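You operate a simulated robot arm through the tools that you are given. There is no shell and no other tool.

The job below is to be done with a simulated two-armed robot. You get a single attempt, and the scene is never put back.

JOB
Raise the grey machine's tank to the card's height and fill it.
Fine: the drain stands open; shut it before you fill; leave the other controls alone.

The check looks at the end state, three seconds after you hand in, the way a careful person would. Anything else that was tipped, shoved, dropped, spilled or broken makes it a failure.

ROBOT AND FRAMES
Two 7-joint arms with two-finger parallel grippers on one trunk that stands fixed in place. Base frame: the origin is at the foot of the trunk, x ahead of it, y to its left, z up. Readings come in cm, rad, newtons and seconds.
The left shoulder is at [5, 18.7, 116], the right one opposite. With the tool pointing down near the work surface each hand reaches from about 10 to 66 cm from the base axis, measured 20 degrees to its own side. Payload 3.43 kg a hand.
Tool frame (each hand has its own): the origin (TCP) lies between the finger pads and is the grasp point; the fingertips stand 3 cm ahead of it; z points along the fingers, y is the line along which they close. The gripper opens to 9.4 cm. The fingers are 2.8 cm wide and 1 cm thick; the gripper's body (5 by 9.6 cm) begins 5.5 cm behind the TCP.
Orientation is that of the tool frame in the base frame, as [roll, pitch, yaw] about the fixed x, y, z axes, in that order (R = Rz(yaw) Ry(pitch) Rx(roll)). With the fingers straight down and closing along the base's y, the tool's x points along the base's -x, its y along +y and its z along -z.

CONTROLS
- The arms move only by the tool play_rows. It takes "left_moves", "right_moves" or both (then of equal length, played together; a hand with none holds still); each is a list of rows, each an object (a shift or turn left out is 0, a gripper value left out holds the last) with "gripper": the finger opening in cm, from 0 to 9.4; "dp": the shift along the tool's x, y, z in cm, a list of three; "turn": the turn, a rotation vector about the tool's x, y, z in degrees, a list of three. In form: [{"gripper": gripper, "dp": [tx, ty, tz], "turn": [rx, ry, rz]}, ...]. A call has 1 to 20 rows; each row is the pose to reach, as a shift and turn from the pose commanded when the call began, along the tool's axes at that moment. Each row takes 0.2 s and may step no farther than 5 cm and 0.15 rad from the row before; otherwise, or with a gripper value out of range, the whole call is refused. Where a pose cannot be reached the arm comes as near as it can. A force on the tool above 40 N (or 10 N above the force at the start of the call, whichever is more), or a blocked arm, ends the call early, and 0.2 s more pass. The fingers move at their own pace (about 15.3 cm/s each) and stop on an object; they squeeze with about 38 N. The grip force told is the motor's: it shows also when the fingers shut on nothing. Time passes only in rows, and 0.2 s behind the last, so rows that repeat a pose let the fingers close. The reply holds the time, the measured pose of the TCP, the force on the tool along the base axes, the opening and the grip force, in the units named above and with some noise, with the torque about the TCP (base axes, N m) and any sound that the robot's microphone picked up.
- Cameras (640 x 400 px; columns grow to the right, rows downward): "scene" is now at [12.41, 5.15, 133.07]; the picture's right is [0.60, -0.80, 0.00], its down [-0.35, -0.26, -0.90] and it looks along [0.72, 0.54, -0.43] (base axes); focal length 257 px, centre (320, 200). "left" rides on the left gripper at [7.6, -1.4, -10.2] in its tool frame; the picture's right is [0.18, 0.98, 0.00], its down [-0.75, 0.14, -0.64] and it looks along [-0.63, 0.12, 0.77] (tool axes); focal length 243 px, centre (320, 200). "right" rides on the right gripper at [7.6, 1.4, -10.3] in its tool frame; the picture's right is [-0.18, 0.98, 0.00], its down [-0.75, -0.14, -0.64] and it looks along [-0.63, -0.12, 0.77] (tool axes); focal length 243 px, centre (320, 200). There is no depth. A picture from a camera that has moved, and an enlarged one, comes with that camera's place and axes in the base frame and with its lens. The place of the scene camera against the robot may be out by one fixed shift of up to 1.2 cm in any direction.
- get_image(camera): a new picture of that camera. It takes no simulated time.
- raise_lower(by): slides the trunk up (or, below 0, down) by that many cm; the arms and the scene camera ride with it, the base frame stays. It gives what a move gives, with no picture.
- pan_tilt(pan, tilt): turns the head with the scene camera to pan (to the left, within 1.396 rad either way) and tilt (down, from -0.506 to 1.204), counted from straight ahead of the robot. It gives what a move gives.
- inspect(camera, box): a new picture of the part [left, top, right, bottom] of that camera's present view, enlarged. It takes no simulated time.
- finish_job(): hands the job in; it is judged then, once.

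Places have to be worked out from the pictures, the camera data and where the tool is seen. Open the grippers and draw the arms clear of the work before you hand the job in, unless the task says otherwise.

The tools are called as name(argument=value, ...) on one line, values as JSON. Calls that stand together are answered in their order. play_rows: Moves the arms, as the interface text tells. Its arguments: {"type":"object","properties":{"left_moves":{"type":"array"},"right_moves":{"type":"array"}},"required":[]} The other tools are called the same way: raise_lower (by) slides the trunk up or down; pan_tilt (pan, tilt) turns the head that bears the scene camera; get_image (camera) takes a picture; inspect (camera, box) takes an enlarged picture of a part of a camera's view; finish_job () hands the job in.

At the start:

```text
clock: 0.0
left_eef_pos: [22.5, 33.51, 123.8]
left_tcp_rot: [3.14, 0.001, -3.141]
left_ft_force: [0.2, -0.8, 0.7]
left_ft_torque: [0.0, 0.0, -0.01]
left_opening: 9.42
left_grip_force: 0.0
right_eef_pos: [33.95, 3.04, 122.7]
right_tcp_rot: [3.14, 0.0, -3.141]
right_ft_force: [0.5, -0.3, 1.0]
right_ft_torque: [-0.01, 0.0, -0.01]
right_opening: 9.41
right_grip_force: 0.0
trunk travel left (down, up): [-37.5, 5.7]
head pan, tilt: [0.639, 0.449]
```

scene: 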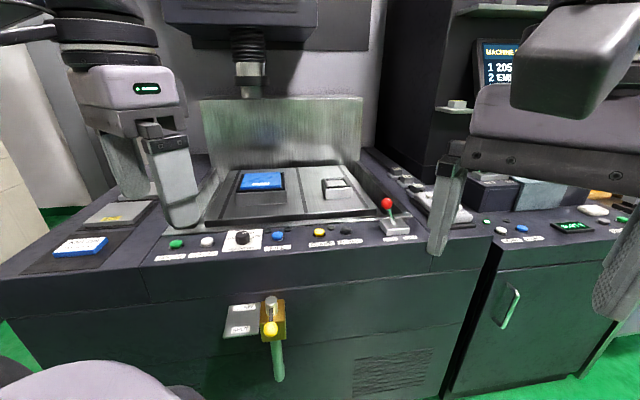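
right: 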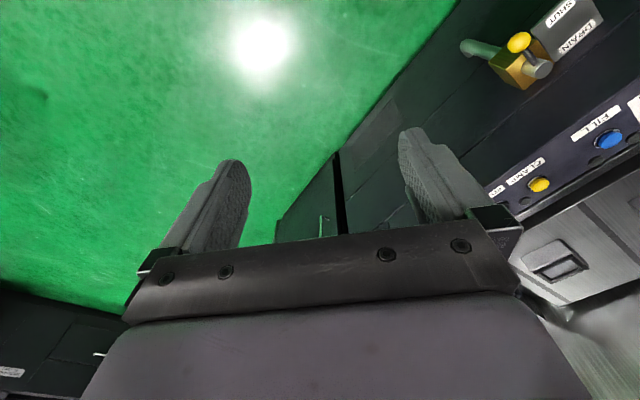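
left: 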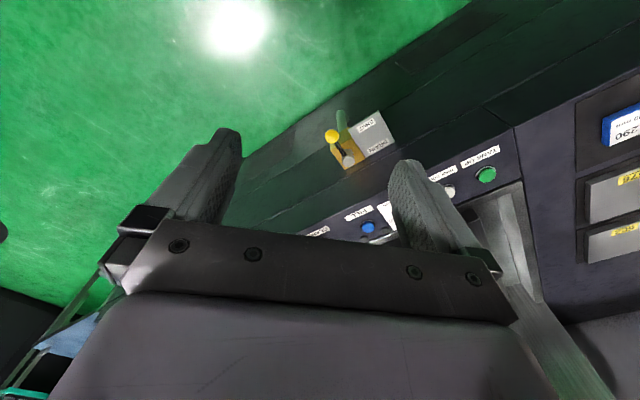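

I'll start by looking closely at the control panel, the drain valve, the cards and the displays in the scene view.

inspect(camera="scene", box=[140, 210, 430, 390])

inspect(camera="scene", box=[20, 180, 180, 280])

inspect(camera="scene", box=[430, 0, 640, 130])

inspect(camera="scene", box=[200, 150, 440, 250])

inspect(camera="scene", box=[440, 150, 640, 275])

```text
2.21 times, centred on (285, 300) of scene
camera zoom: at [12.41, 5.15, 133.07], right [0.6, -0.8, 0.0], down [-0.35, -0.26, -0.9], along [0.72, 0.54, -0.43], focal length 567 px, centre (397, -21)
```

zoom: 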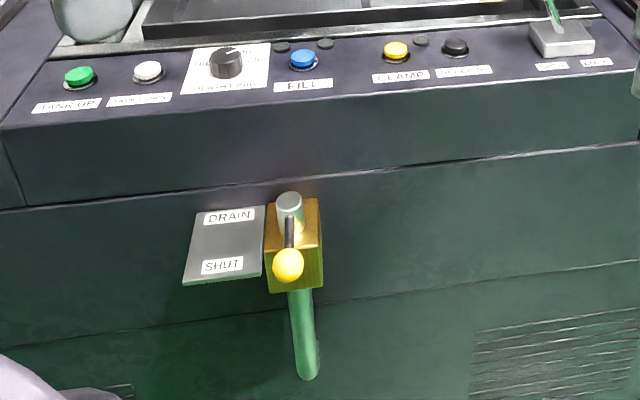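

```text
4.00 times, centred on (100, 230) of scene
camera zoom: at [12.41, 5.15, 133.07], right [0.6, -0.8, 0.0], down [-0.35, -0.26, -0.9], along [0.72, 0.54, -0.43], focal length 1028 px, centre (1200, 80)
```

zoom: 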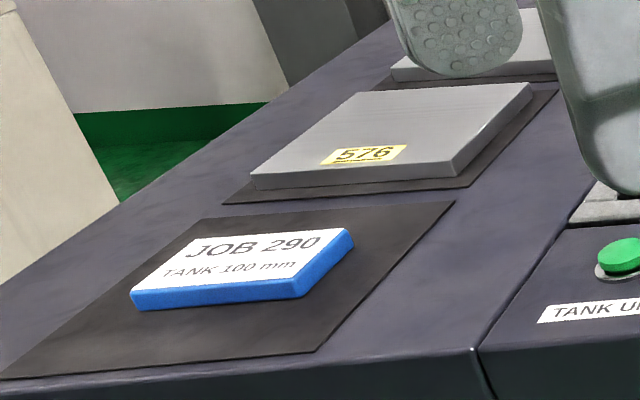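

```text
3.05 times, centred on (535, 65) of scene
camera zoom: at [12.41, 5.15, 133.07], right [0.6, -0.8, 0.0], down [-0.35, -0.26, -0.9], along [0.72, 0.54, -0.43], focal length 783 px, centre (-335, 611)
```

zoom: 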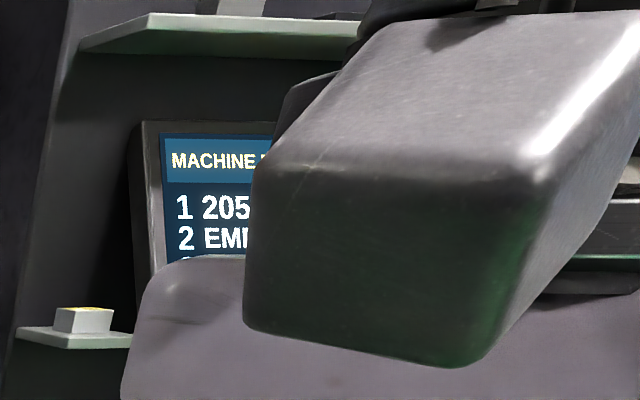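

```text
2.67 times, centred on (320, 200) of scene
camera zoom: at [12.41, 5.15, 133.07], right [0.6, -0.8, 0.0], down [-0.35, -0.26, -0.9], along [0.72, 0.54, -0.43], focal length 686 px, centre (320, 200)
```

zoom: 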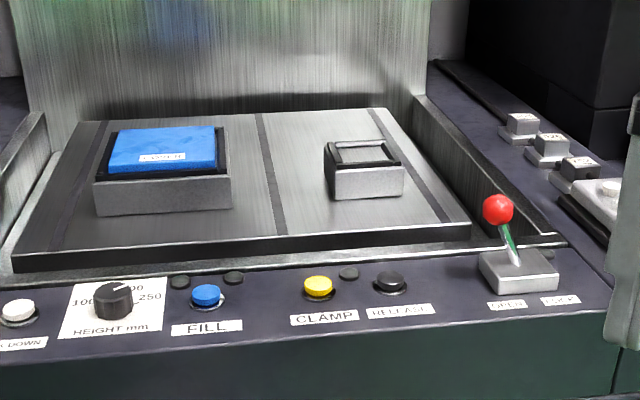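

```text
3.20 times, centred on (540, 212) of scene
camera zoom: at [12.41, 5.15, 133.07], right [0.6, -0.8, 0.0], down [-0.35, -0.26, -0.9], along [0.72, 0.54, -0.43], focal length 822 px, centre (-384, 160)
```

zoom: 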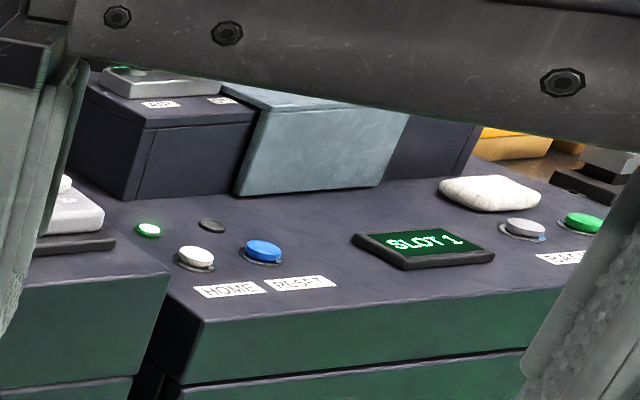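

The card reads JOB 290, TANK 100 mm. I need a closer look at the height dial and its pointer.

inspect(camera="scene", box=[215, 220, 295, 270])

inspect(camera="scene", box=[215, 285, 311, 345])

inspect(camera="left", box=[300, 80, 640, 290])

inspect(camera="right", box=[440, 0, 640, 125])

inspect(camera="scene", box=[140, 225, 240, 275])

```text
8.00 times, centred on (255, 245) of scene
camera zoom: at [12.41, 5.15, 133.07], right [0.6, -0.8, 0.0], down [-0.35, -0.26, -0.9], along [0.72, 0.54, -0.43], focal length 2056 px, centre (840, -160)
```

zoom: 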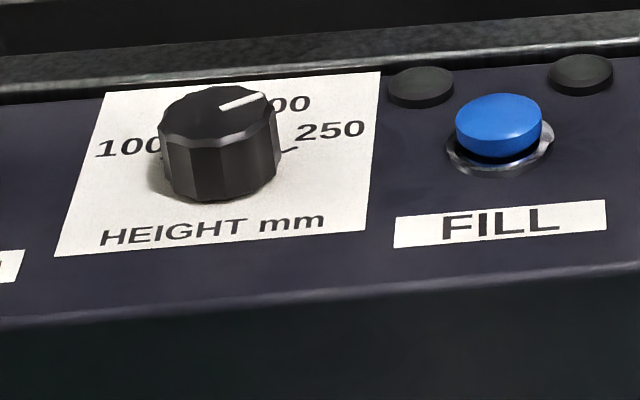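

```text
6.67 times, centred on (263, 315) of scene
camera zoom: at [12.41, 5.15, 133.07], right [0.6, -0.8, 0.0], down [-0.35, -0.26, -0.9], along [0.72, 0.54, -0.43], focal length 1714 px, centre (700, -567)
```

zoom: 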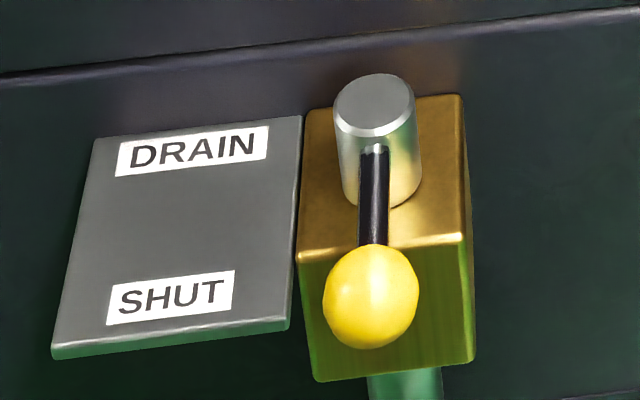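

```text
1.88 times, centred on (470, 185) of left
camera zoom: at [14.83, 32.11, 134.06], right [-0.18, 0.98, 0.0], down [0.75, 0.14, 0.64], along [0.63, 0.12, -0.77], focal length 457 px, centre (38, 228)
```

zoom: 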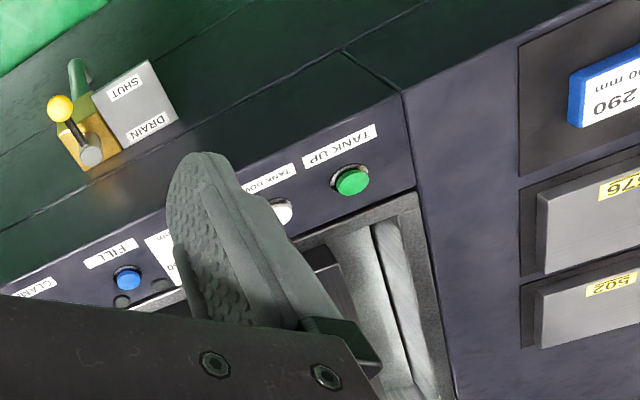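

```text
3.20 times, centred on (540, 62) of right
camera zoom: at [26.42, 4.55, 132.96], right [0.18, 0.98, 0.0], down [0.75, -0.14, 0.64], along [0.63, -0.12, -0.77], focal length 776 px, centre (-384, 640)
```

zoom: 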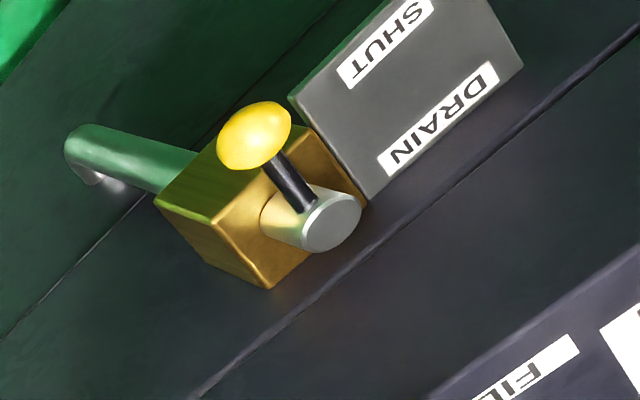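

```text
6.40 times, centred on (190, 250) of scene
camera zoom: at [12.41, 5.15, 133.07], right [0.6, -0.8, 0.0], down [-0.35, -0.26, -0.9], along [0.72, 0.54, -0.43], focal length 1645 px, centre (1152, -120)
```

zoom: 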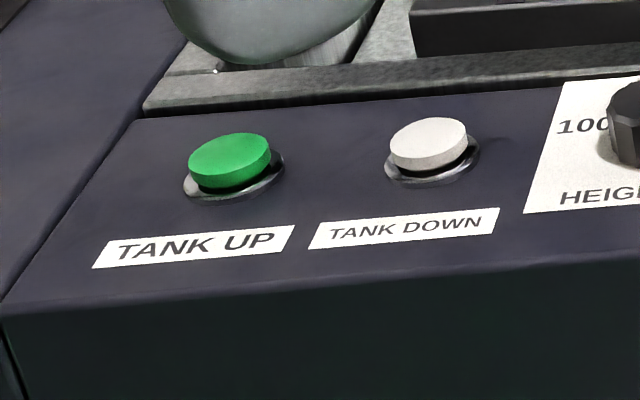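

The valve has a vertical spindle whose lever points straight out towards me, and the dial seems to point near 250 or 200. Before acting I'll look round with the head to see the whole cell.

pan_tilt(pan=0.9, tilt=0.6)

get_image(camera="scene")

pan_tilt(pan=0.0, tilt=0.45)

get_image(camera="scene")

pan_tilt(pan=-0.7, tilt=0.4)

get_image(camera="scene")

```text
clock: 0.8
left_eef_pos: [22.38, 33.49, 123.82]
left_tcp_rot: [-3.139, 0.0, -3.141]
left_ft_force: [-0.3, -0.1, -0.4]
left_ft_torque: [0.01, -0.02, 0.0]
left_opening: 9.4
left_grip_force: 0.1
right_eef_pos: [34.02, 2.93, 122.66]
right_tcp_rot: [3.141, 0.0, -3.141]
right_ft_force: [0.1, -0.2, -0.3]
right_ft_torque: [0.01, -0.02, -0.02]
right_opening: 9.38
right_grip_force: 0.0
trunk travel left (down, up): [-37.5, 5.7]
head pan, tilt: [0.901, 0.6]
```

```text
taken
camera scene: at [10.53, 6.59, 131.71], right [0.78, -0.62, 0.0], down [-0.35, -0.44, -0.83], along [0.51, 0.65, -0.56], focal length 257 px, centre (320, 200)
```

scene: 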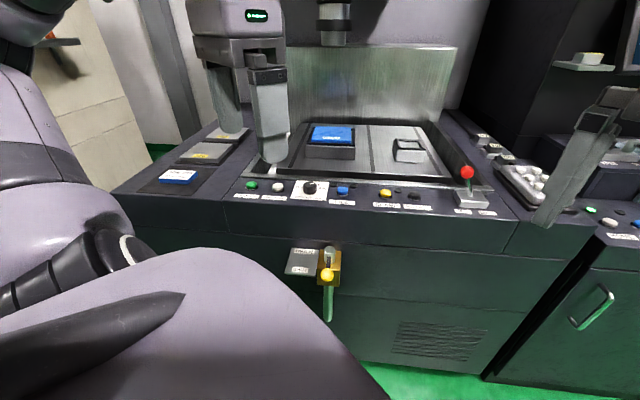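

```text
clock: 2.0
left_eef_pos: [22.4, 33.56, 123.84]
left_tcp_rot: [-3.14, 0.0, -3.141]
left_ft_force: [0.6, -0.7, -0.2]
left_ft_torque: [0.01, 0.02, 0.0]
left_opening: 9.39
left_grip_force: 0.1
right_eef_pos: [34.0, 2.99, 122.63]
right_tcp_rot: [3.141, 0.001, -3.141]
right_ft_force: [0.2, 0.0, -0.3]
right_ft_torque: [0.02, 0.04, 0.01]
right_opening: 9.39
right_grip_force: 0.0
trunk travel left (down, up): [-37.5, 5.7]
head pan, tilt: [0.0, 0.45]
```

```text
taken
camera scene: at [14.22, -0.32, 133.06], right [0.0, -1.0, 0.0], down [-0.44, 0.0, -0.9], along [0.9, 0.0, -0.44], focal length 257 px, centre (320, 200)
```

scene: 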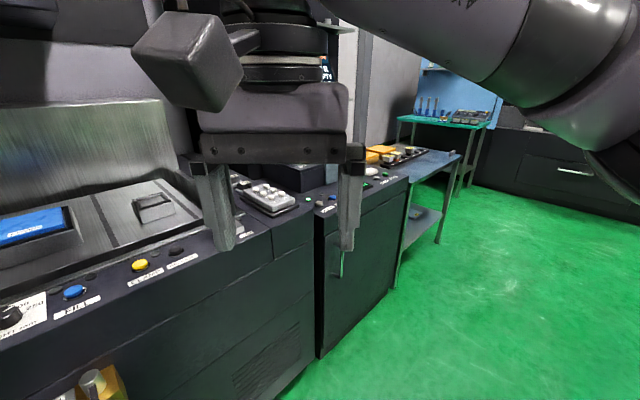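

```text
clock: 3.0
left_eef_pos: [22.44, 33.48, 123.8]
left_tcp_rot: [-3.14, 0.0, -3.141]
left_ft_force: [0.4, 0.4, -0.1]
left_ft_torque: [0.01, 0.02, 0.04]
left_opening: 9.37
left_grip_force: 0.1
right_eef_pos: [33.98, 3.13, 122.66]
right_tcp_rot: [3.141, 0.0, -3.141]
right_ft_force: [-0.8, 1.1, 0.5]
right_ft_torque: [0.03, 0.0, 0.0]
right_opening: 9.4
right_grip_force: 0.1
trunk travel left (down, up): [-37.5, 5.7]
head pan, tilt: [-0.7, 0.4]
```

```text
taken
camera scene: at [12.12, -6.29, 133.53], right [-0.64, -0.77, 0.0], down [-0.3, 0.25, -0.92], along [0.71, -0.59, -0.39], focal length 257 px, centre (320, 200)
```

scene: 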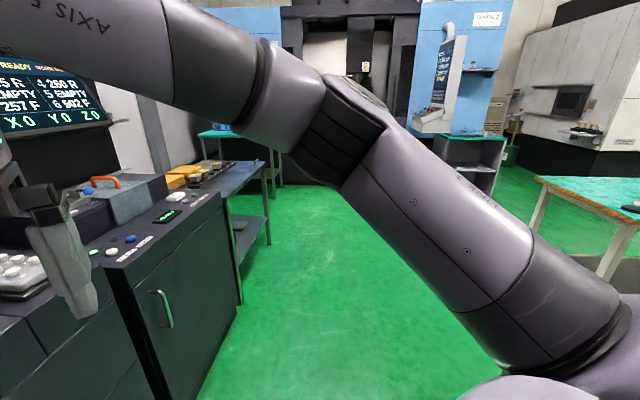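

The only tank controls are on the left machine. I'll turn the head back to it and bring the left hand above the drain valve, yawed 45° to square up with the machine, so its camera can look at the valve and the dial.

pan_tilt(pan=0.75, tilt=0.62)

play_rows(left_moves=[{"dp": [-2.3, 1.6, 2.6], "turn": [0, 0, -5.6]}, {"dp": [-4.6, 3.3, 5.2], "turn": [0, 0, -11.2]}, {"dp": [-6.9, 4.9, 7.8], "turn": [0, 0, -16.9]}, {"dp": [-9.2, 6.6, 10.4], "turn": [0, 0, -22.5]}, {"dp": [-11.5, 8.2, 13.0], "turn": [0, 0, -28.1]}, {"dp": [-13.9, 9.9, 15.6], "turn": [0, 0, -33.7]}, {"dp": [-16.2, 11.5, 18.2], "turn": [0, 0, -39.4]}, {"dp": [-18.5, 13.2, 20.8], "turn": [0, 0, -45]}])

get_image(camera="left")

get_image(camera="scene")

```text
clock: 4.6
left_eef_pos: [22.39, 33.42, 123.74]
left_tcp_rot: [-3.141, 0.0, -3.141]
left_ft_force: [0.3, -0.1, -0.3]
left_ft_torque: [-0.01, -0.01, 0.0]
left_opening: 9.42
left_grip_force: 0.1
right_eef_pos: [33.98, 3.04, 122.72]
right_tcp_rot: [3.141, -0.001, -3.141]
right_ft_force: [0.3, -0.1, 0.1]
right_ft_torque: [0.03, 0.03, 0.03]
right_opening: 9.42
right_grip_force: 0.0
trunk travel left (down, up): [-37.5, 5.7]
head pan, tilt: [0.75, 0.62]
```

```text
clock: 6.4
left_eef_pos: [41.04, 46.75, 102.89]
left_tcp_rot: [-3.14, 0.001, -2.354]
left_ft_force: [0.4, 0.2, 0.7]
left_ft_torque: [0.02, 0.01, 0.02]
left_opening: 9.41
left_grip_force: 0.1
right_eef_pos: [34.08, 2.93, 122.71]
right_tcp_rot: [3.141, -0.001, -3.141]
right_ft_force: [-0.7, -0.6, -0.1]
right_ft_torque: [-0.01, 0.02, -0.03]
right_opening: 9.38
right_grip_force: 0.0
trunk travel left (down, up): [-37.5, 5.7]
head pan, tilt: [0.75, 0.62]
```

```text
taken
camera left: at [36.61, 40.25, 113.15], right [-0.83, 0.56, 0.0], down [0.43, 0.63, 0.64], along [0.36, 0.53, -0.77], focal length 243 px, centre (320, 200)
```

left: 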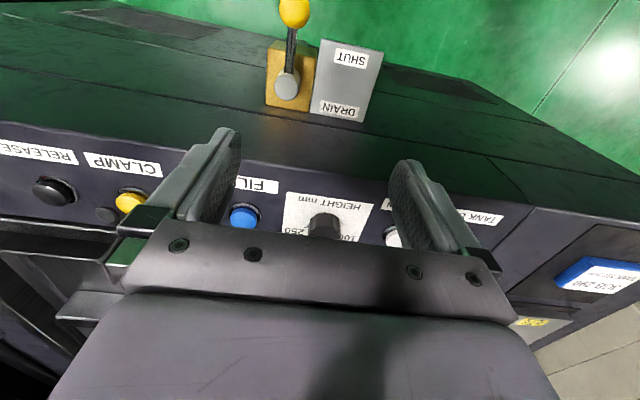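

```text
taken
camera scene: at [11.5, 5.68, 131.53], right [0.68, -0.73, 0.0], down [-0.43, -0.4, -0.81], along [0.6, 0.56, -0.58], focal length 257 px, centre (320, 200)
```

scene: 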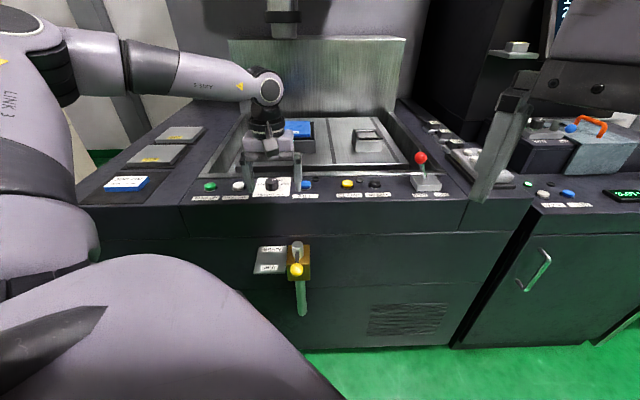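

The wrist camera now sees the valve from above. I'll enlarge the valve, the dial and the card.

inspect(camera="left", box=[250, 0, 410, 100])

inspect(camera="left", box=[210, 150, 420, 281])

inspect(camera="scene", box=[230, 160, 326, 220])

inspect(camera="left", box=[520, 215, 640, 290])

inspect(camera="scene", box=[240, 230, 336, 290])

```text
4.00 times, centred on (330, 50) of left
camera zoom: at [36.61, 40.25, 113.15], right [-0.83, 0.56, 0.0], down [0.43, 0.63, 0.64], along [0.36, 0.53, -0.77], focal length 970 px, centre (280, 800)
```

zoom: 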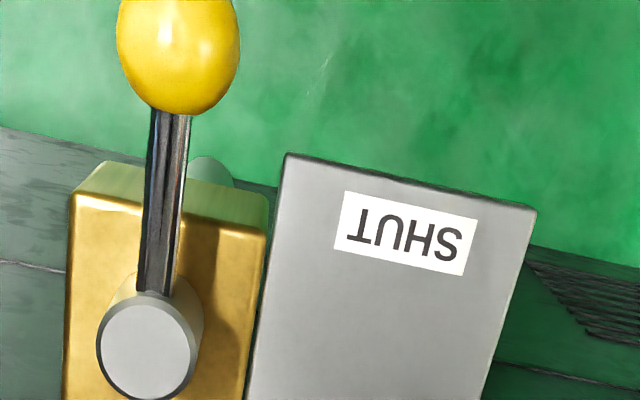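

```text
3.05 times, centred on (315, 216) of left
camera zoom: at [36.61, 40.25, 113.15], right [-0.83, 0.56, 0.0], down [0.43, 0.63, 0.64], along [0.36, 0.53, -0.77], focal length 739 px, centre (335, 153)
```

zoom: 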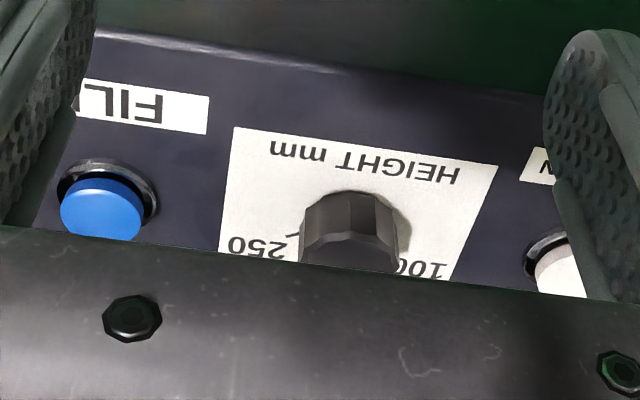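

```text
6.67 times, centred on (278, 190) of scene
camera zoom: at [11.5, 5.68, 131.53], right [0.68, -0.73, 0.0], down [-0.43, -0.4, -0.81], along [0.6, 0.56, -0.58], focal length 1714 px, centre (600, 267)
```

zoom: 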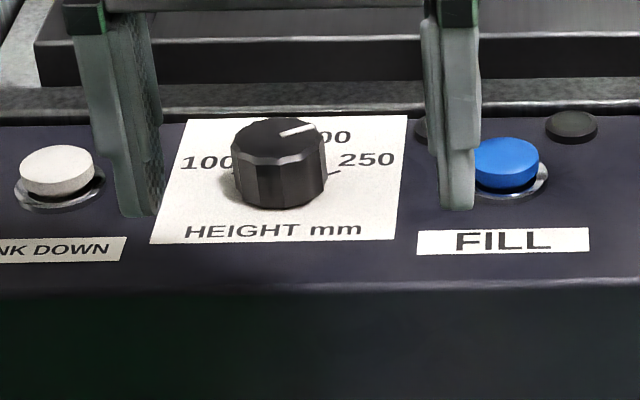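

```text
5.33 times, centred on (580, 252) of left
camera zoom: at [36.61, 40.25, 113.15], right [-0.83, 0.56, 0.0], down [0.43, 0.63, 0.64], along [0.36, 0.53, -0.77], focal length 1294 px, centre (-1067, -80)
```

zoom: 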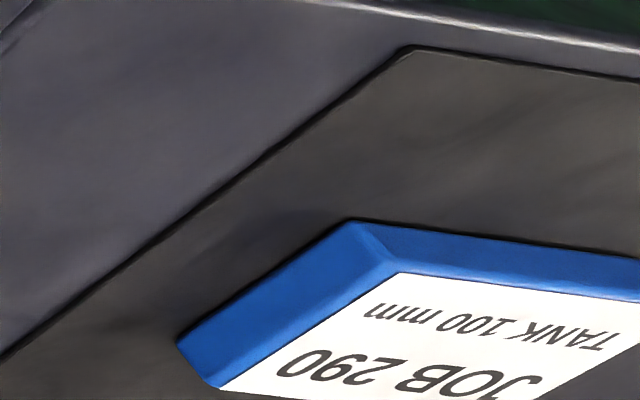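

```text
6.67 times, centred on (288, 260) of scene
camera zoom: at [11.5, 5.68, 131.53], right [0.68, -0.73, 0.0], down [-0.43, -0.4, -0.81], along [0.6, 0.56, -0.58], focal length 1714 px, centre (533, -200)
```

zoom: 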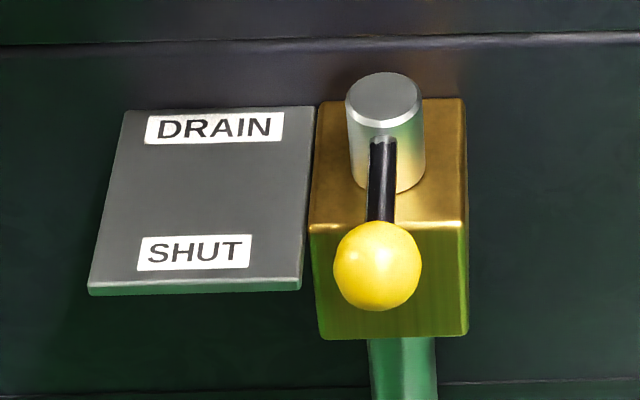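

From two wrist views the valve ball works out at about [39.7, 39.8, 78.8] and the spindle at [44.7, 45.0]. The plate reading "DRAIN / SHUT" sits to its left, top at about z 76, so shutting most likely means swinging the lever left over the plate. I'll close the left fingers and bring them down on the right side of the ball.

play_rows(left_moves=[{"gripper": 0, "dp": [2, -3.3, 0]}, {"dp": [4, -6.6, 0]}, {"dp": [5.9, -10, 0]}, {"dp": [5.9, -10, 4.5]}, {"dp": [5.9, -10, 9]}, {"dp": [5.9, -10, 13.5]}, {"dp": [5.9, -10, 18]}, {"dp": [5.9, -10, 20.5]}])

get_image(camera="left")

get_image(camera="scene")

```text
clock: 8.2
left_eef_pos: [44.02, 35.58, 82.49]
left_tcp_rot: [3.14, -0.001, -2.356]
left_ft_force: [-0.2, 0.2, -0.4]
left_ft_torque: [-0.02, -0.01, 0.03]
left_opening: 0.0
left_grip_force: 33.3
right_eef_pos: [34.09, 2.97, 122.66]
right_tcp_rot: [-3.141, 0.001, -3.142]
right_ft_force: [1.2, 0.0, -0.1]
right_ft_torque: [0.01, 0.01, -0.01]
right_opening: 9.39
right_grip_force: 0.0
trunk travel left (down, up): [-37.5, 5.7]
head pan, tilt: [0.75, 0.62]
```

```text
taken
camera left: at [39.56, 29.07, 92.8], right [-0.83, 0.56, 0.0], down [0.43, 0.63, 0.64], along [0.36, 0.53, -0.77], focal length 243 px, centre (320, 200)
```

left: 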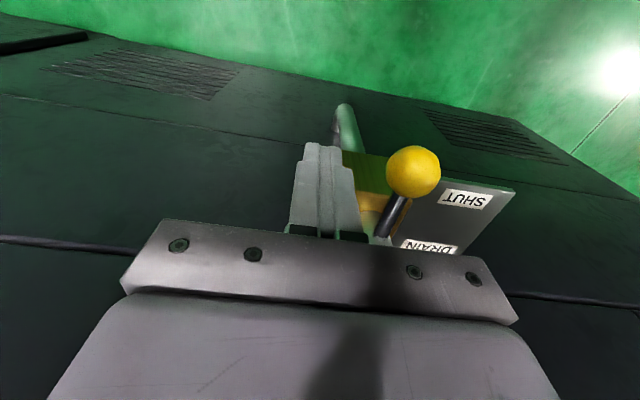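

```text
taken
camera scene: at [11.47, 5.65, 131.54], right [0.68, -0.73, 0.0], down [-0.42, -0.4, -0.81], along [0.6, 0.56, -0.58], focal length 257 px, centre (320, 200)
```

scene: 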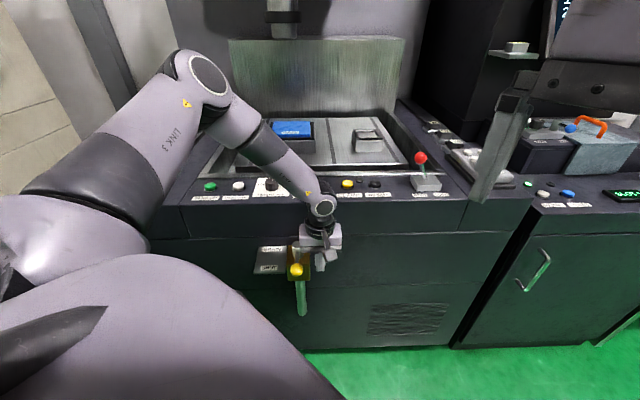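

The ball position checks out from this view and the closed fingers sit to its right. I'll lower to ball height and push gently left about 20° to test which way the lever moves.

play_rows(left_moves=[{"gripper": 0, "dp": [0, 0, 1.1]}, {"dp": [0, 0, 2.1]}, {"dp": [0.1, 1.2, 2.1]}, {"dp": [0.1, 2.4, 2.1]}, {"dp": [0.1, 3.5, 2.1]}, {"dp": [0.2, 4.4, 2.1]}, {"dp": [0.4, 5.3, 2.1]}, {"dp": [0.57, 6.1, 2.1]}])

get_image(camera="left")

inspect(camera="scene", box=[240, 180, 400, 300])

```text
clock: 10.0
left_eef_pos: [39.22, 39.44, 80.51]
left_tcp_rot: [-3.141, -0.001, -2.357]
left_ft_force: [3.9, 0.0, 2.3]
left_ft_torque: [0.01, 0.02, -0.05]
left_opening: 0.02
left_grip_force: 32.9
left hand out of reach, approached as far as the arm can: row 2
right_eef_pos: [33.96, 3.07, 122.63]
right_tcp_rot: [-3.141, -0.001, 3.139]
right_ft_force: [-0.9, 0.2, -0.2]
right_ft_torque: [-0.04, -0.01, 0.01]
right_opening: 9.39
right_grip_force: 0.1
trunk travel left (down, up): [-37.5, 5.7]
head pan, tilt: [0.75, 0.62]
```

```text
taken
camera left: at [34.79, 32.99, 90.69], right [-0.83, 0.56, 0.0], down [0.43, 0.63, 0.64], along [0.36, 0.53, -0.77], focal length 243 px, centre (320, 200)
```

left: 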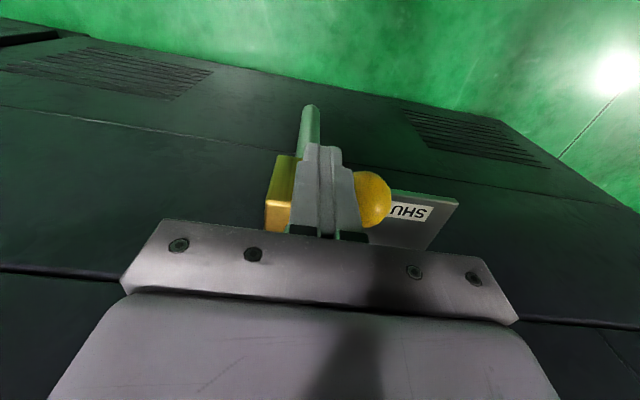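

```text
3.33 times, centred on (320, 240) of scene
camera zoom: at [11.46, 5.64, 131.54], right [0.68, -0.73, 0.0], down [-0.42, -0.4, -0.81], along [0.6, 0.56, -0.58], focal length 857 px, centre (320, 67)
```

zoom: 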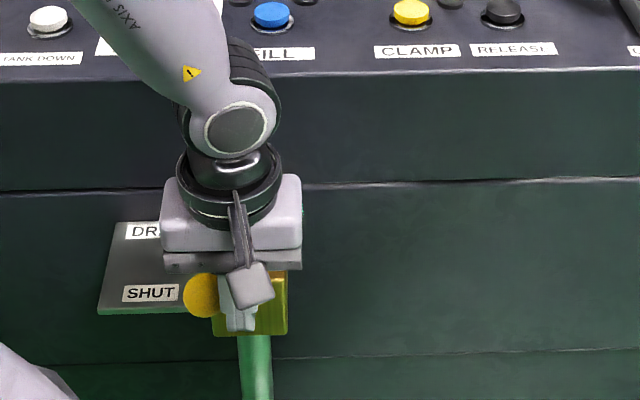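

The lever swings left with only about 4 N. I'll follow its arc onward to roughly 80° and look again.

play_rows(left_moves=[{"gripper": 0, "dp": [-0.05, 0.95, 0]}, {"dp": [-0.15, 1.85, 0]}, {"dp": [-0.35, 2.7, 0]}, {"dp": [-0.61, 3.53, 0]}, {"dp": [-1.15, 4.4, 0]}, {"dp": [-1.75, 5.24, 0]}, {"dp": [-2.55, 5.95, 0]}, {"dp": [-3.42, 6.63, 0]}])

get_image(camera="left")

inspect(camera="scene", box=[220, 180, 380, 300])

```text
clock: 11.8
left_eef_pos: [36.87, 46.57, 80.54]
left_tcp_rot: [-3.141, 0.0, -2.354]
left_ft_force: [-0.4, -0.6, 0.5]
left_ft_torque: [0.0, 0.0, 0.0]
left_opening: 0.01
left_grip_force: 33.1
right_eef_pos: [33.94, 3.04, 122.66]
right_tcp_rot: [-3.141, 0.0, -3.141]
right_ft_force: [-0.5, 0.3, -0.2]
right_ft_torque: [-0.01, -0.02, 0.0]
right_opening: 9.37
right_grip_force: 0.0
trunk travel left (down, up): [-37.5, 5.7]
head pan, tilt: [0.75, 0.62]
```

```text
taken
camera left: at [32.47, 40.2, 90.7], right [-0.83, 0.56, 0.0], down [0.43, 0.63, 0.64], along [0.36, 0.53, -0.77], focal length 243 px, centre (320, 200)
```

left: 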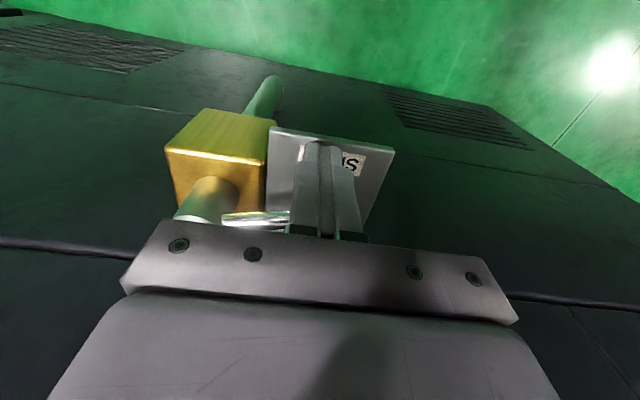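

```text
3.33 times, centred on (300, 240) of scene
camera zoom: at [11.45, 5.66, 131.54], right [0.68, -0.73, 0.0], down [-0.42, -0.4, -0.81], along [0.6, 0.56, -0.58], focal length 857 px, centre (387, 67)
```

zoom: 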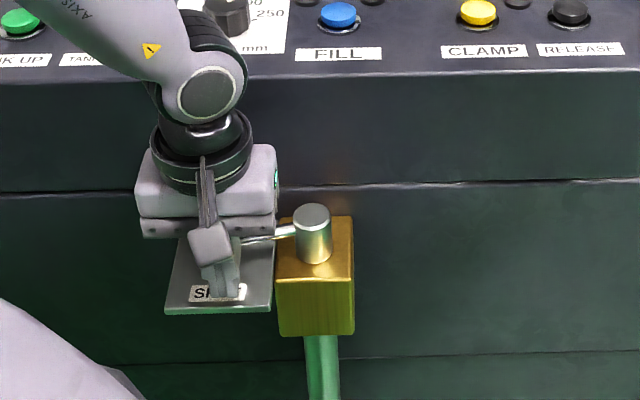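

The lever now points left along the face and there's no resistance yet. I'll push a little further into the machine to feel for the end stop.

play_rows(left_moves=[{"gripper": 0, "dp": [-0.4, 0.25, 0]}, {"dp": [-0.8, 0.45, 0]}, {"dp": [-1.2, 0.6, 0]}])

inspect(camera="scene", box=[220, 180, 380, 300])

get_image(camera="left")

```text
clock: 12.6
left_eef_pos: [37.25, 47.74, 80.46]
left_tcp_rot: [3.14, 0.0, -2.357]
left_ft_force: [-0.5, -0.2, 0.4]
left_ft_torque: [0.0, 0.02, 0.0]
left_opening: 0.0
left_grip_force: 32.6
right_eef_pos: [34.11, 3.04, 122.66]
right_tcp_rot: [-3.141, -0.001, -3.141]
right_ft_force: [-0.4, 0.3, -0.2]
right_ft_torque: [-0.02, -0.02, 0.01]
right_opening: 9.38
right_grip_force: 0.0
trunk travel left (down, up): [-37.5, 5.7]
head pan, tilt: [0.75, 0.62]
```

```text
3.33 times, centred on (300, 240) of scene
camera zoom: at [11.44, 5.65, 131.54], right [0.68, -0.73, 0.0], down [-0.42, -0.4, -0.81], along [0.6, 0.56, -0.58], focal length 857 px, centre (387, 67)
```

zoom: 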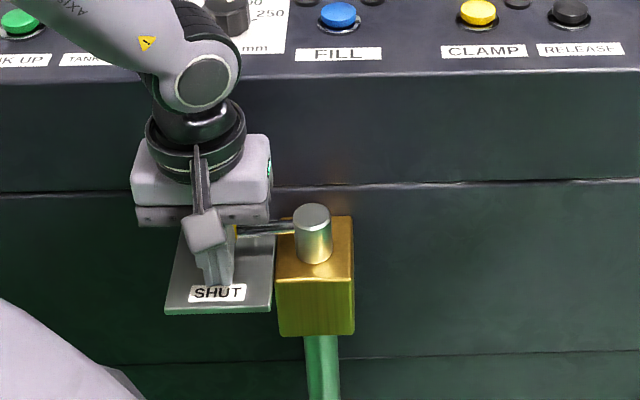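

```text
taken
camera left: at [32.91, 41.45, 90.67], right [-0.83, 0.56, 0.0], down [0.43, 0.63, 0.64], along [0.36, 0.53, -0.77], focal length 243 px, centre (320, 200)
```

left: 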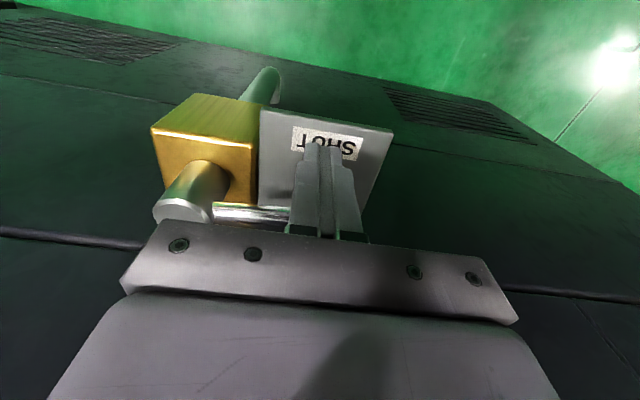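

I felt no stop and the hand hides the ball. I'll back the fingers off towards me and up to see where the lever has come to rest.

play_rows(left_moves=[{"gripper": 0, "dp": [1.5, 0, 0]}, {"dp": [3, 0, 0]}, {"dp": [4, 0, -3]}, {"dp": [5, 0, -7]}, {"dp": [6, 0, -11]}, {"dp": [6, 0, -15]}])

get_image(camera="left")

inspect(camera="scene", box=[220, 180, 380, 300])

```text
clock: 14.0
left_eef_pos: [33.05, 43.68, 95.57]
left_tcp_rot: [-3.141, 0.0, -2.358]
left_ft_force: [-0.6, 0.5, 0.4]
left_ft_torque: [0.01, -0.04, -0.01]
left_opening: 0.02
left_grip_force: 32.9
right_eef_pos: [33.94, 2.96, 122.72]
right_tcp_rot: [3.14, 0.0, -3.142]
right_ft_force: [-0.2, -0.7, -0.5]
right_ft_torque: [0.0, -0.01, 0.03]
right_opening: 9.4
right_grip_force: 0.0
trunk travel left (down, up): [-37.5, 5.7]
head pan, tilt: [0.75, 0.62]
```

```text
taken
camera left: at [28.6, 37.23, 105.75], right [-0.83, 0.56, 0.0], down [0.43, 0.63, 0.64], along [0.36, 0.53, -0.77], focal length 243 px, centre (320, 200)
```

left: 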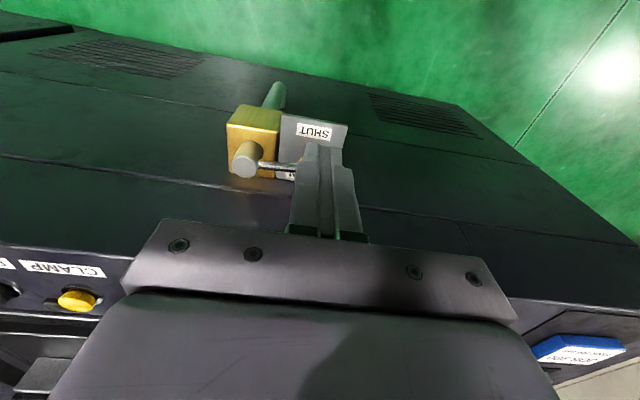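

```text
3.33 times, centred on (300, 240) of scene
camera zoom: at [11.43, 5.64, 131.54], right [0.68, -0.73, 0.0], down [-0.42, -0.4, -0.81], along [0.6, 0.56, -0.58], focal length 857 px, centre (387, 67)
```

zoom: 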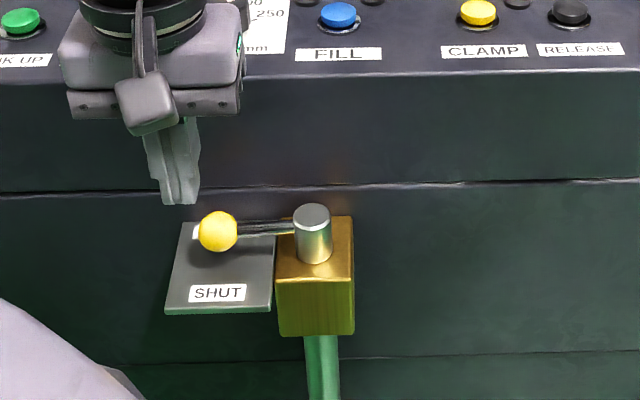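

The lever now lies straight left over the "DRAIN / SHUT" plate, at about 90° by my estimate. To be sure it's fully home I'll go back and nudge it a touch further while watching the force.

play_rows(left_moves=[{"gripper": 0, "dp": [0, 0, 4]}, {"dp": [-1, 0, 8]}, {"dp": [-2, 0, 12]}, {"dp": [-3, 0, 15]}, {"dp": [-4.5, 0, 15]}, {"dp": [-5.6, 0, 15]}, {"dp": [-6.2, 0, 15]}, {"dp": [-6.6, 0, 15]}])

```text
clock: 15.8
left_eef_pos: [37.79, 48.12, 80.27]
left_tcp_rot: [3.141, 0.0, -2.357]
left_ft_force: [-3.4, -1.9, 0.1]
left_ft_torque: [0.0, 0.04, 0.01]
left_opening: 0.0
left_grip_force: 32.7
right_eef_pos: [33.95, 3.02, 122.7]
right_tcp_rot: [3.14, 0.0, -3.14]
right_ft_force: [0.3, 0.2, 0.3]
right_ft_torque: [-0.01, 0.0, 0.0]
right_opening: 9.41
right_grip_force: 0.0
trunk travel left (down, up): [-37.5, 5.7]
head pan, tilt: [0.75, 0.62]
```

Contact now gives about 4 N at u = 60.7. I'll press a little more to see whether the force climbs, which would mean a stop, or stays flat as friction.

play_rows(left_moves=[{"gripper": 0, "dp": [-0.3, 0, 0]}, {"dp": [-0.6, 0, 0]}])

inspect(camera="scene", box=[220, 180, 380, 300])

```text
clock: 16.4
left_eef_pos: [37.88, 48.27, 80.26]
left_tcp_rot: [3.14, -0.008, -2.357]
left_ft_force: [-16.8, -20.7, -2.8]
left_ft_torque: [-0.33, -0.07, 0.03]
left_opening: 0.01
left_grip_force: 33.4
right_eef_pos: [33.9, 2.85, 122.73]
right_tcp_rot: [-3.141, 0.002, -3.141]
right_ft_force: [0.2, -0.2, -0.1]
right_ft_torque: [0.02, -0.02, 0.01]
right_opening: 9.41
right_grip_force: 0.1
trunk travel left (down, up): [-37.5, 5.7]
head pan, tilt: [0.75, 0.62]
```

```text
3.33 times, centred on (300, 240) of scene
camera zoom: at [11.31, 5.5, 131.55], right [0.68, -0.73, 0.0], down [-0.42, -0.39, -0.82], along [0.6, 0.56, -0.58], focal length 857 px, centre (387, 67)
```

zoom: 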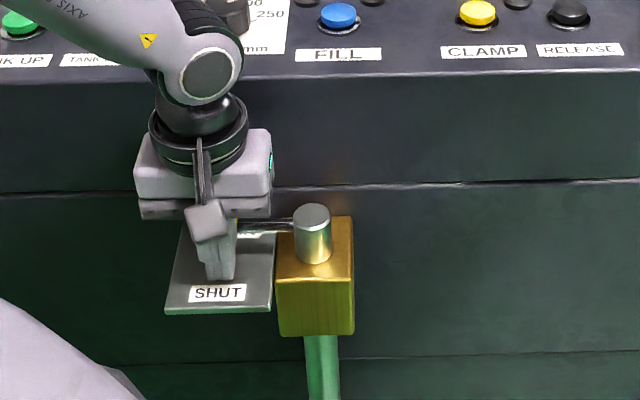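

The force rose sharply to about 27 N, so the lever is against its end stop and the drain is shut. I'll back off, climb, and bring the opened hand over the height dial to look straight down at it.

play_rows(left_moves=[{"gripper": 0, "dp": [2, 0, 0]}, {"dp": [4, 0, 0]}, {"dp": [4, 0, -5]}, {"dp": [4, 0, -10]}, {"dp": [4, 0, -15]}, {"dp": [4, 0, -20]}, {"gripper": 8, "dp": [4, 0, -25]}, {"dp": [0, 0, -26]}, {"dp": [-4.5, 0, -26]}, {"dp": [-9, 0, -26]}, {"dp": [-12, 0, -26]}])

get_image(camera="left")

get_image(camera="scene")

```text
clock: 18.8
left_eef_pos: [46.65, 56.93, 106.33]
left_tcp_rot: [3.14, -0.003, -2.357]
left_ft_force: [0.2, 0.1, -1.3]
left_ft_torque: [-0.05, 0.05, -0.01]
left_opening: 8.03
left_grip_force: 0.0
right_eef_pos: [34.06, 3.0, 122.74]
right_tcp_rot: [3.141, -0.002, -3.141]
right_ft_force: [0.6, 0.0, -0.6]
right_ft_torque: [-0.03, 0.0, -0.01]
right_opening: 9.39
right_grip_force: 0.1
trunk travel left (down, up): [-37.5, 5.7]
head pan, tilt: [0.75, 0.62]
```

```text
taken
camera left: at [42.28, 50.68, 116.62], right [-0.82, 0.57, 0.0], down [0.43, 0.63, 0.64], along [0.36, 0.53, -0.77], focal length 243 px, centre (320, 200)
```

left: 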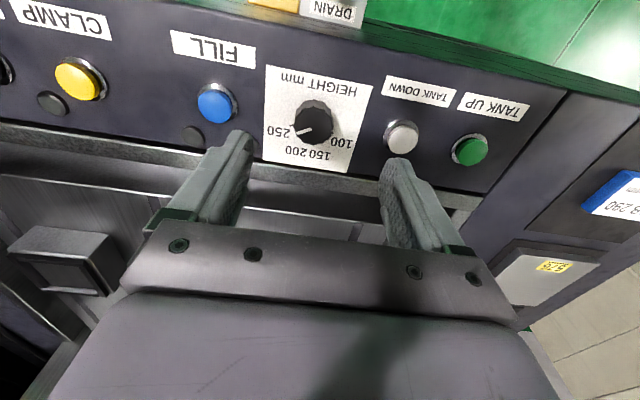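

```text
taken
camera scene: at [11.49, 5.66, 131.53], right [0.68, -0.73, 0.0], down [-0.42, -0.4, -0.81], along [0.6, 0.56, -0.58], focal length 257 px, centre (320, 200)
```

scene: 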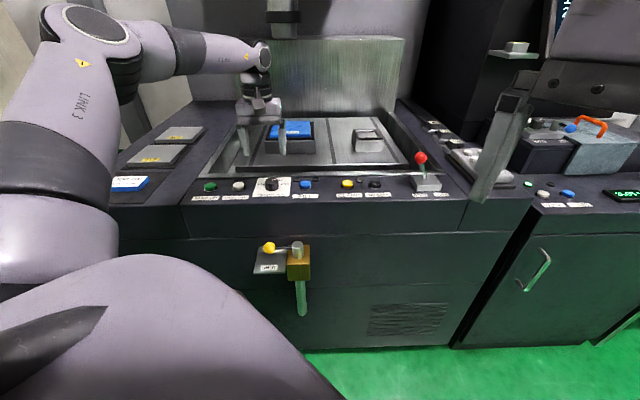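

A clear overhead view of the panel: the dial's pointer is towards 250. I'll enlarge it.

inspect(camera="left", box=[250, 60, 390, 180])

inspect(camera="left", box=[380, 60, 540, 180])

inspect(camera="left", box=[160, 20, 280, 150])

```text
3.33 times, centred on (320, 120) of left
camera zoom: at [42.28, 50.68, 116.62], right [-0.82, 0.57, 0.0], down [0.43, 0.63, 0.64], along [0.36, 0.53, -0.77], focal length 809 px, centre (320, 467)
```

zoom: 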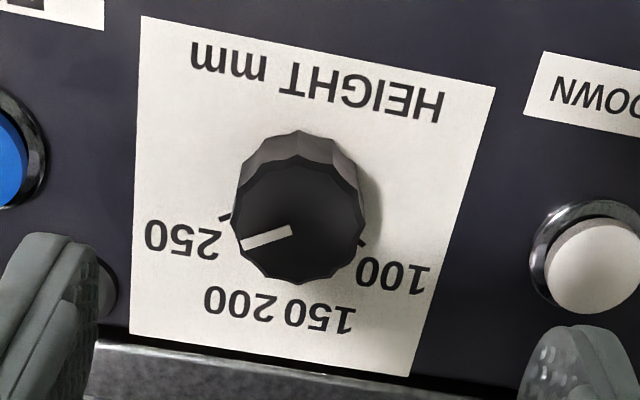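

```text
3.33 times, centred on (460, 120) of left
camera zoom: at [42.28, 50.68, 116.62], right [-0.82, 0.57, 0.0], down [0.43, 0.63, 0.64], along [0.36, 0.53, -0.77], focal length 809 px, centre (-147, 467)
```

zoom: 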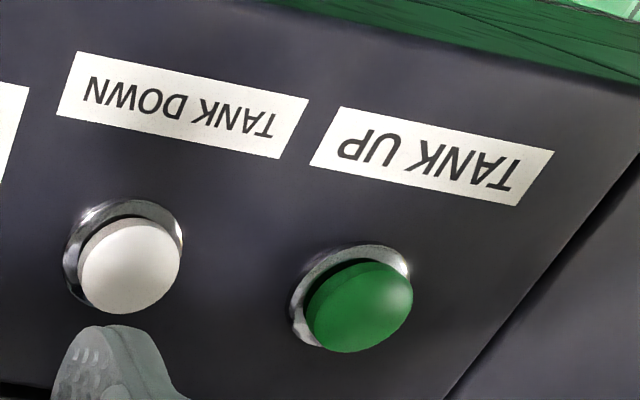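

```text
3.08 times, centred on (220, 85) of left
camera zoom: at [42.28, 50.68, 116.62], right [-0.82, 0.57, 0.0], down [0.43, 0.63, 0.64], along [0.36, 0.53, -0.77], focal length 746 px, centre (628, 554)
```

zoom: 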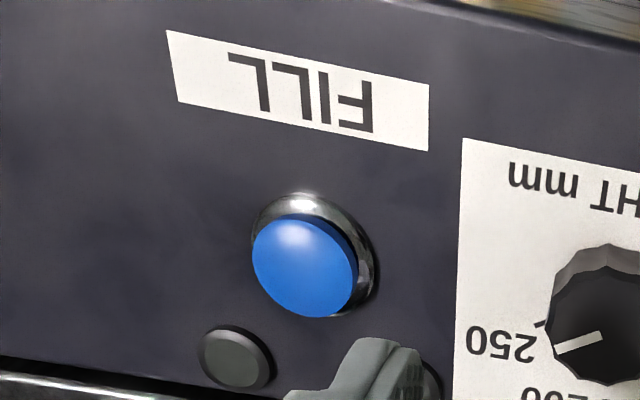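

The pointer is at 250 (about 30° right of straight-in) and 100 is at the mirror position, so the knob must turn about 120° anticlockwise seen from above. The knob centre works out at about [47.9, 58.0], top at z 94.6. I'll centre the hand above it, set the opening to 5.5, and test in the air how far the hand can yaw to start the twist.

play_rows(left_moves=[{"gripper": 5.5, "dp": [-1.0, -0.1, 1.5]}, {"dp": [-1.7, -0.2, 3.0]}, {"dp": [-1.7, -0.2, 4.0], "turn": [0, 0, 8]}, {"dp": [-1.7, -0.2, 4.0], "turn": [0, 0, 16]}, {"dp": [-1.7, -0.2, 4.0], "turn": [0, 0, 24]}, {"dp": [-1.7, -0.2, 4.0], "turn": [0, 0, 32]}, {"dp": [-1.7, -0.2, 4.0], "turn": [0, 0, 40]}, {"dp": [-1.7, -0.2, 4.0], "turn": [0, 0, 48]}, {"dp": [-1.7, -0.2, 4.0], "turn": [0, 0, 56]}, {"dp": [-1.7, -0.2, 4.0], "turn": [0, 0, 60]}])

get_image(camera="left")

get_image(camera="scene")

```text
clock: 21.0
left_eef_pos: [42.63, 44.61, 100.96]
left_tcp_rot: [3.128, 0.003, 2.899]
left_ft_force: [-0.6, 0.5, 0.8]
left_ft_torque: [0.01, 0.04, 0.02]
left_opening: 5.5
left_grip_force: 0.1
left hand out of reach, approached as far as the arm can: row 6, 7, 8, 9, 10
right_eef_pos: [34.01, 3.14, 122.67]
right_tcp_rot: [3.141, -0.001, -3.141]
right_ft_force: [-0.4, 0.2, 0.6]
right_ft_torque: [-0.01, 0.0, 0.01]
right_opening: 9.39
right_grip_force: 0.1
trunk travel left (down, up): [-37.5, 5.7]
head pan, tilt: [0.75, 0.62]
```

```text
taken
camera left: at [34.81, 44.94, 111.23], right [0.06, 1.0, 0.01], down [0.76, -0.05, 0.65], along [0.65, -0.02, -0.76], focal length 243 px, centre (320, 200)
```

left: 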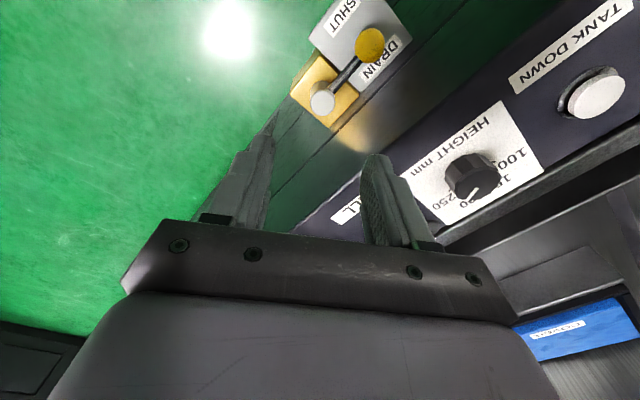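

```text
taken
camera scene: at [11.45, 5.65, 131.54], right [0.68, -0.73, 0.0], down [-0.42, -0.4, -0.81], along [0.6, 0.56, -0.58], focal length 257 px, centre (320, 200)
```

scene: 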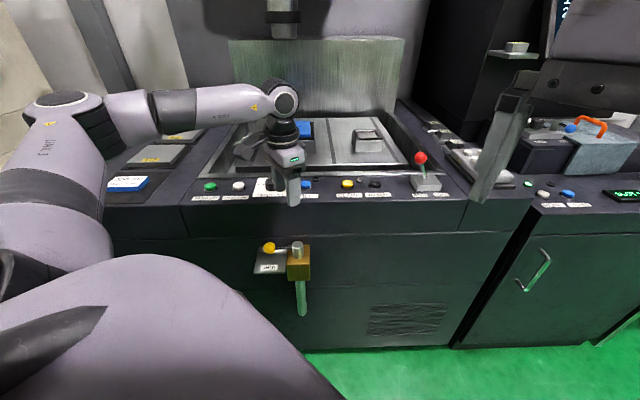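

Yawing that way runs into a joint limit and pulls the hand off target, so nothing was touched but that direction is short. I'll step back in small turns and check how the commanded pose behaves.

play_rows(left_moves=[{"gripper": 5.5, "dp": [0, 0, 0], "turn": [0, 0, -4]}, {"dp": [0, 0, 0], "turn": [0, 0, -8]}])

```text
clock: 21.6
left_eef_pos: [42.71, 44.61, 100.96]
left_tcp_rot: [3.14, 0.002, 3.02]
left_ft_force: [-0.5, -0.1, 1.0]
left_ft_torque: [0.03, -0.01, 0.02]
left_opening: 5.52
left_grip_force: 0.0
right_eef_pos: [33.92, 3.01, 122.64]
right_tcp_rot: [3.141, 0.0, 3.141]
right_ft_force: [-0.5, -0.5, -0.3]
right_ft_torque: [0.0, -0.01, 0.02]
right_opening: 9.4
right_grip_force: 0.2
trunk travel left (down, up): [-37.5, 5.7]
head pan, tilt: [0.75, 0.62]
```

The commanded pose re-bases to the reached pose, which is good. I'll return over the knob with the square yaw and then test the opposite yaw direction up to +32°.

play_rows(left_moves=[{"gripper": 5.5, "dp": [-0.5, 2.0, -2.0], "turn": [0, 0, -7.4]}, {"dp": [-1.0, 4.0, -2.0], "turn": [0, 0, -14.8]}, {"dp": [-1.5, 6.0, -2.0], "turn": [0, 0, -22.2]}, {"dp": [-2.0, 8.0, -2.0], "turn": [0, 0, -29.6]}, {"dp": [-2.5, 10.0, -2.0], "turn": [0, 0, -37.0]}, {"dp": [-3.0, 12.0, -2.0], "turn": [0, 0, -44.4]}, {"dp": [-3.5, 13.9, -2.0], "turn": [0, 0, -51.9]}, {"dp": [-3.5, 13.9, -2.0], "turn": [0, 0, -59.9]}, {"dp": [-3.5, 13.9, -2.0], "turn": [0, 0, -67.9]}, {"dp": [-3.5, 13.9, -2.0], "turn": [0, 0, -75.9]}, {"dp": [-3.5, 13.9, -2.0], "turn": [0, 0, -83.9]}])

```text
clock: 24.0
left_eef_pos: [47.94, 57.95, 102.92]
left_tcp_rot: [-3.142, 0.001, -1.795]
left_ft_force: [-0.1, 0.3, 0.6]
left_ft_torque: [0.02, -0.02, -0.01]
left_opening: 5.5
left_grip_force: 0.0
right_eef_pos: [33.92, 3.07, 122.72]
right_tcp_rot: [-3.141, 0.0, -3.141]
right_ft_force: [0.2, -0.3, -0.6]
right_ft_torque: [0.0, 0.04, 0.02]
right_opening: 9.4
right_grip_force: 0.0
trunk travel left (down, up): [-37.5, 5.7]
head pan, tilt: [0.75, 0.62]
```

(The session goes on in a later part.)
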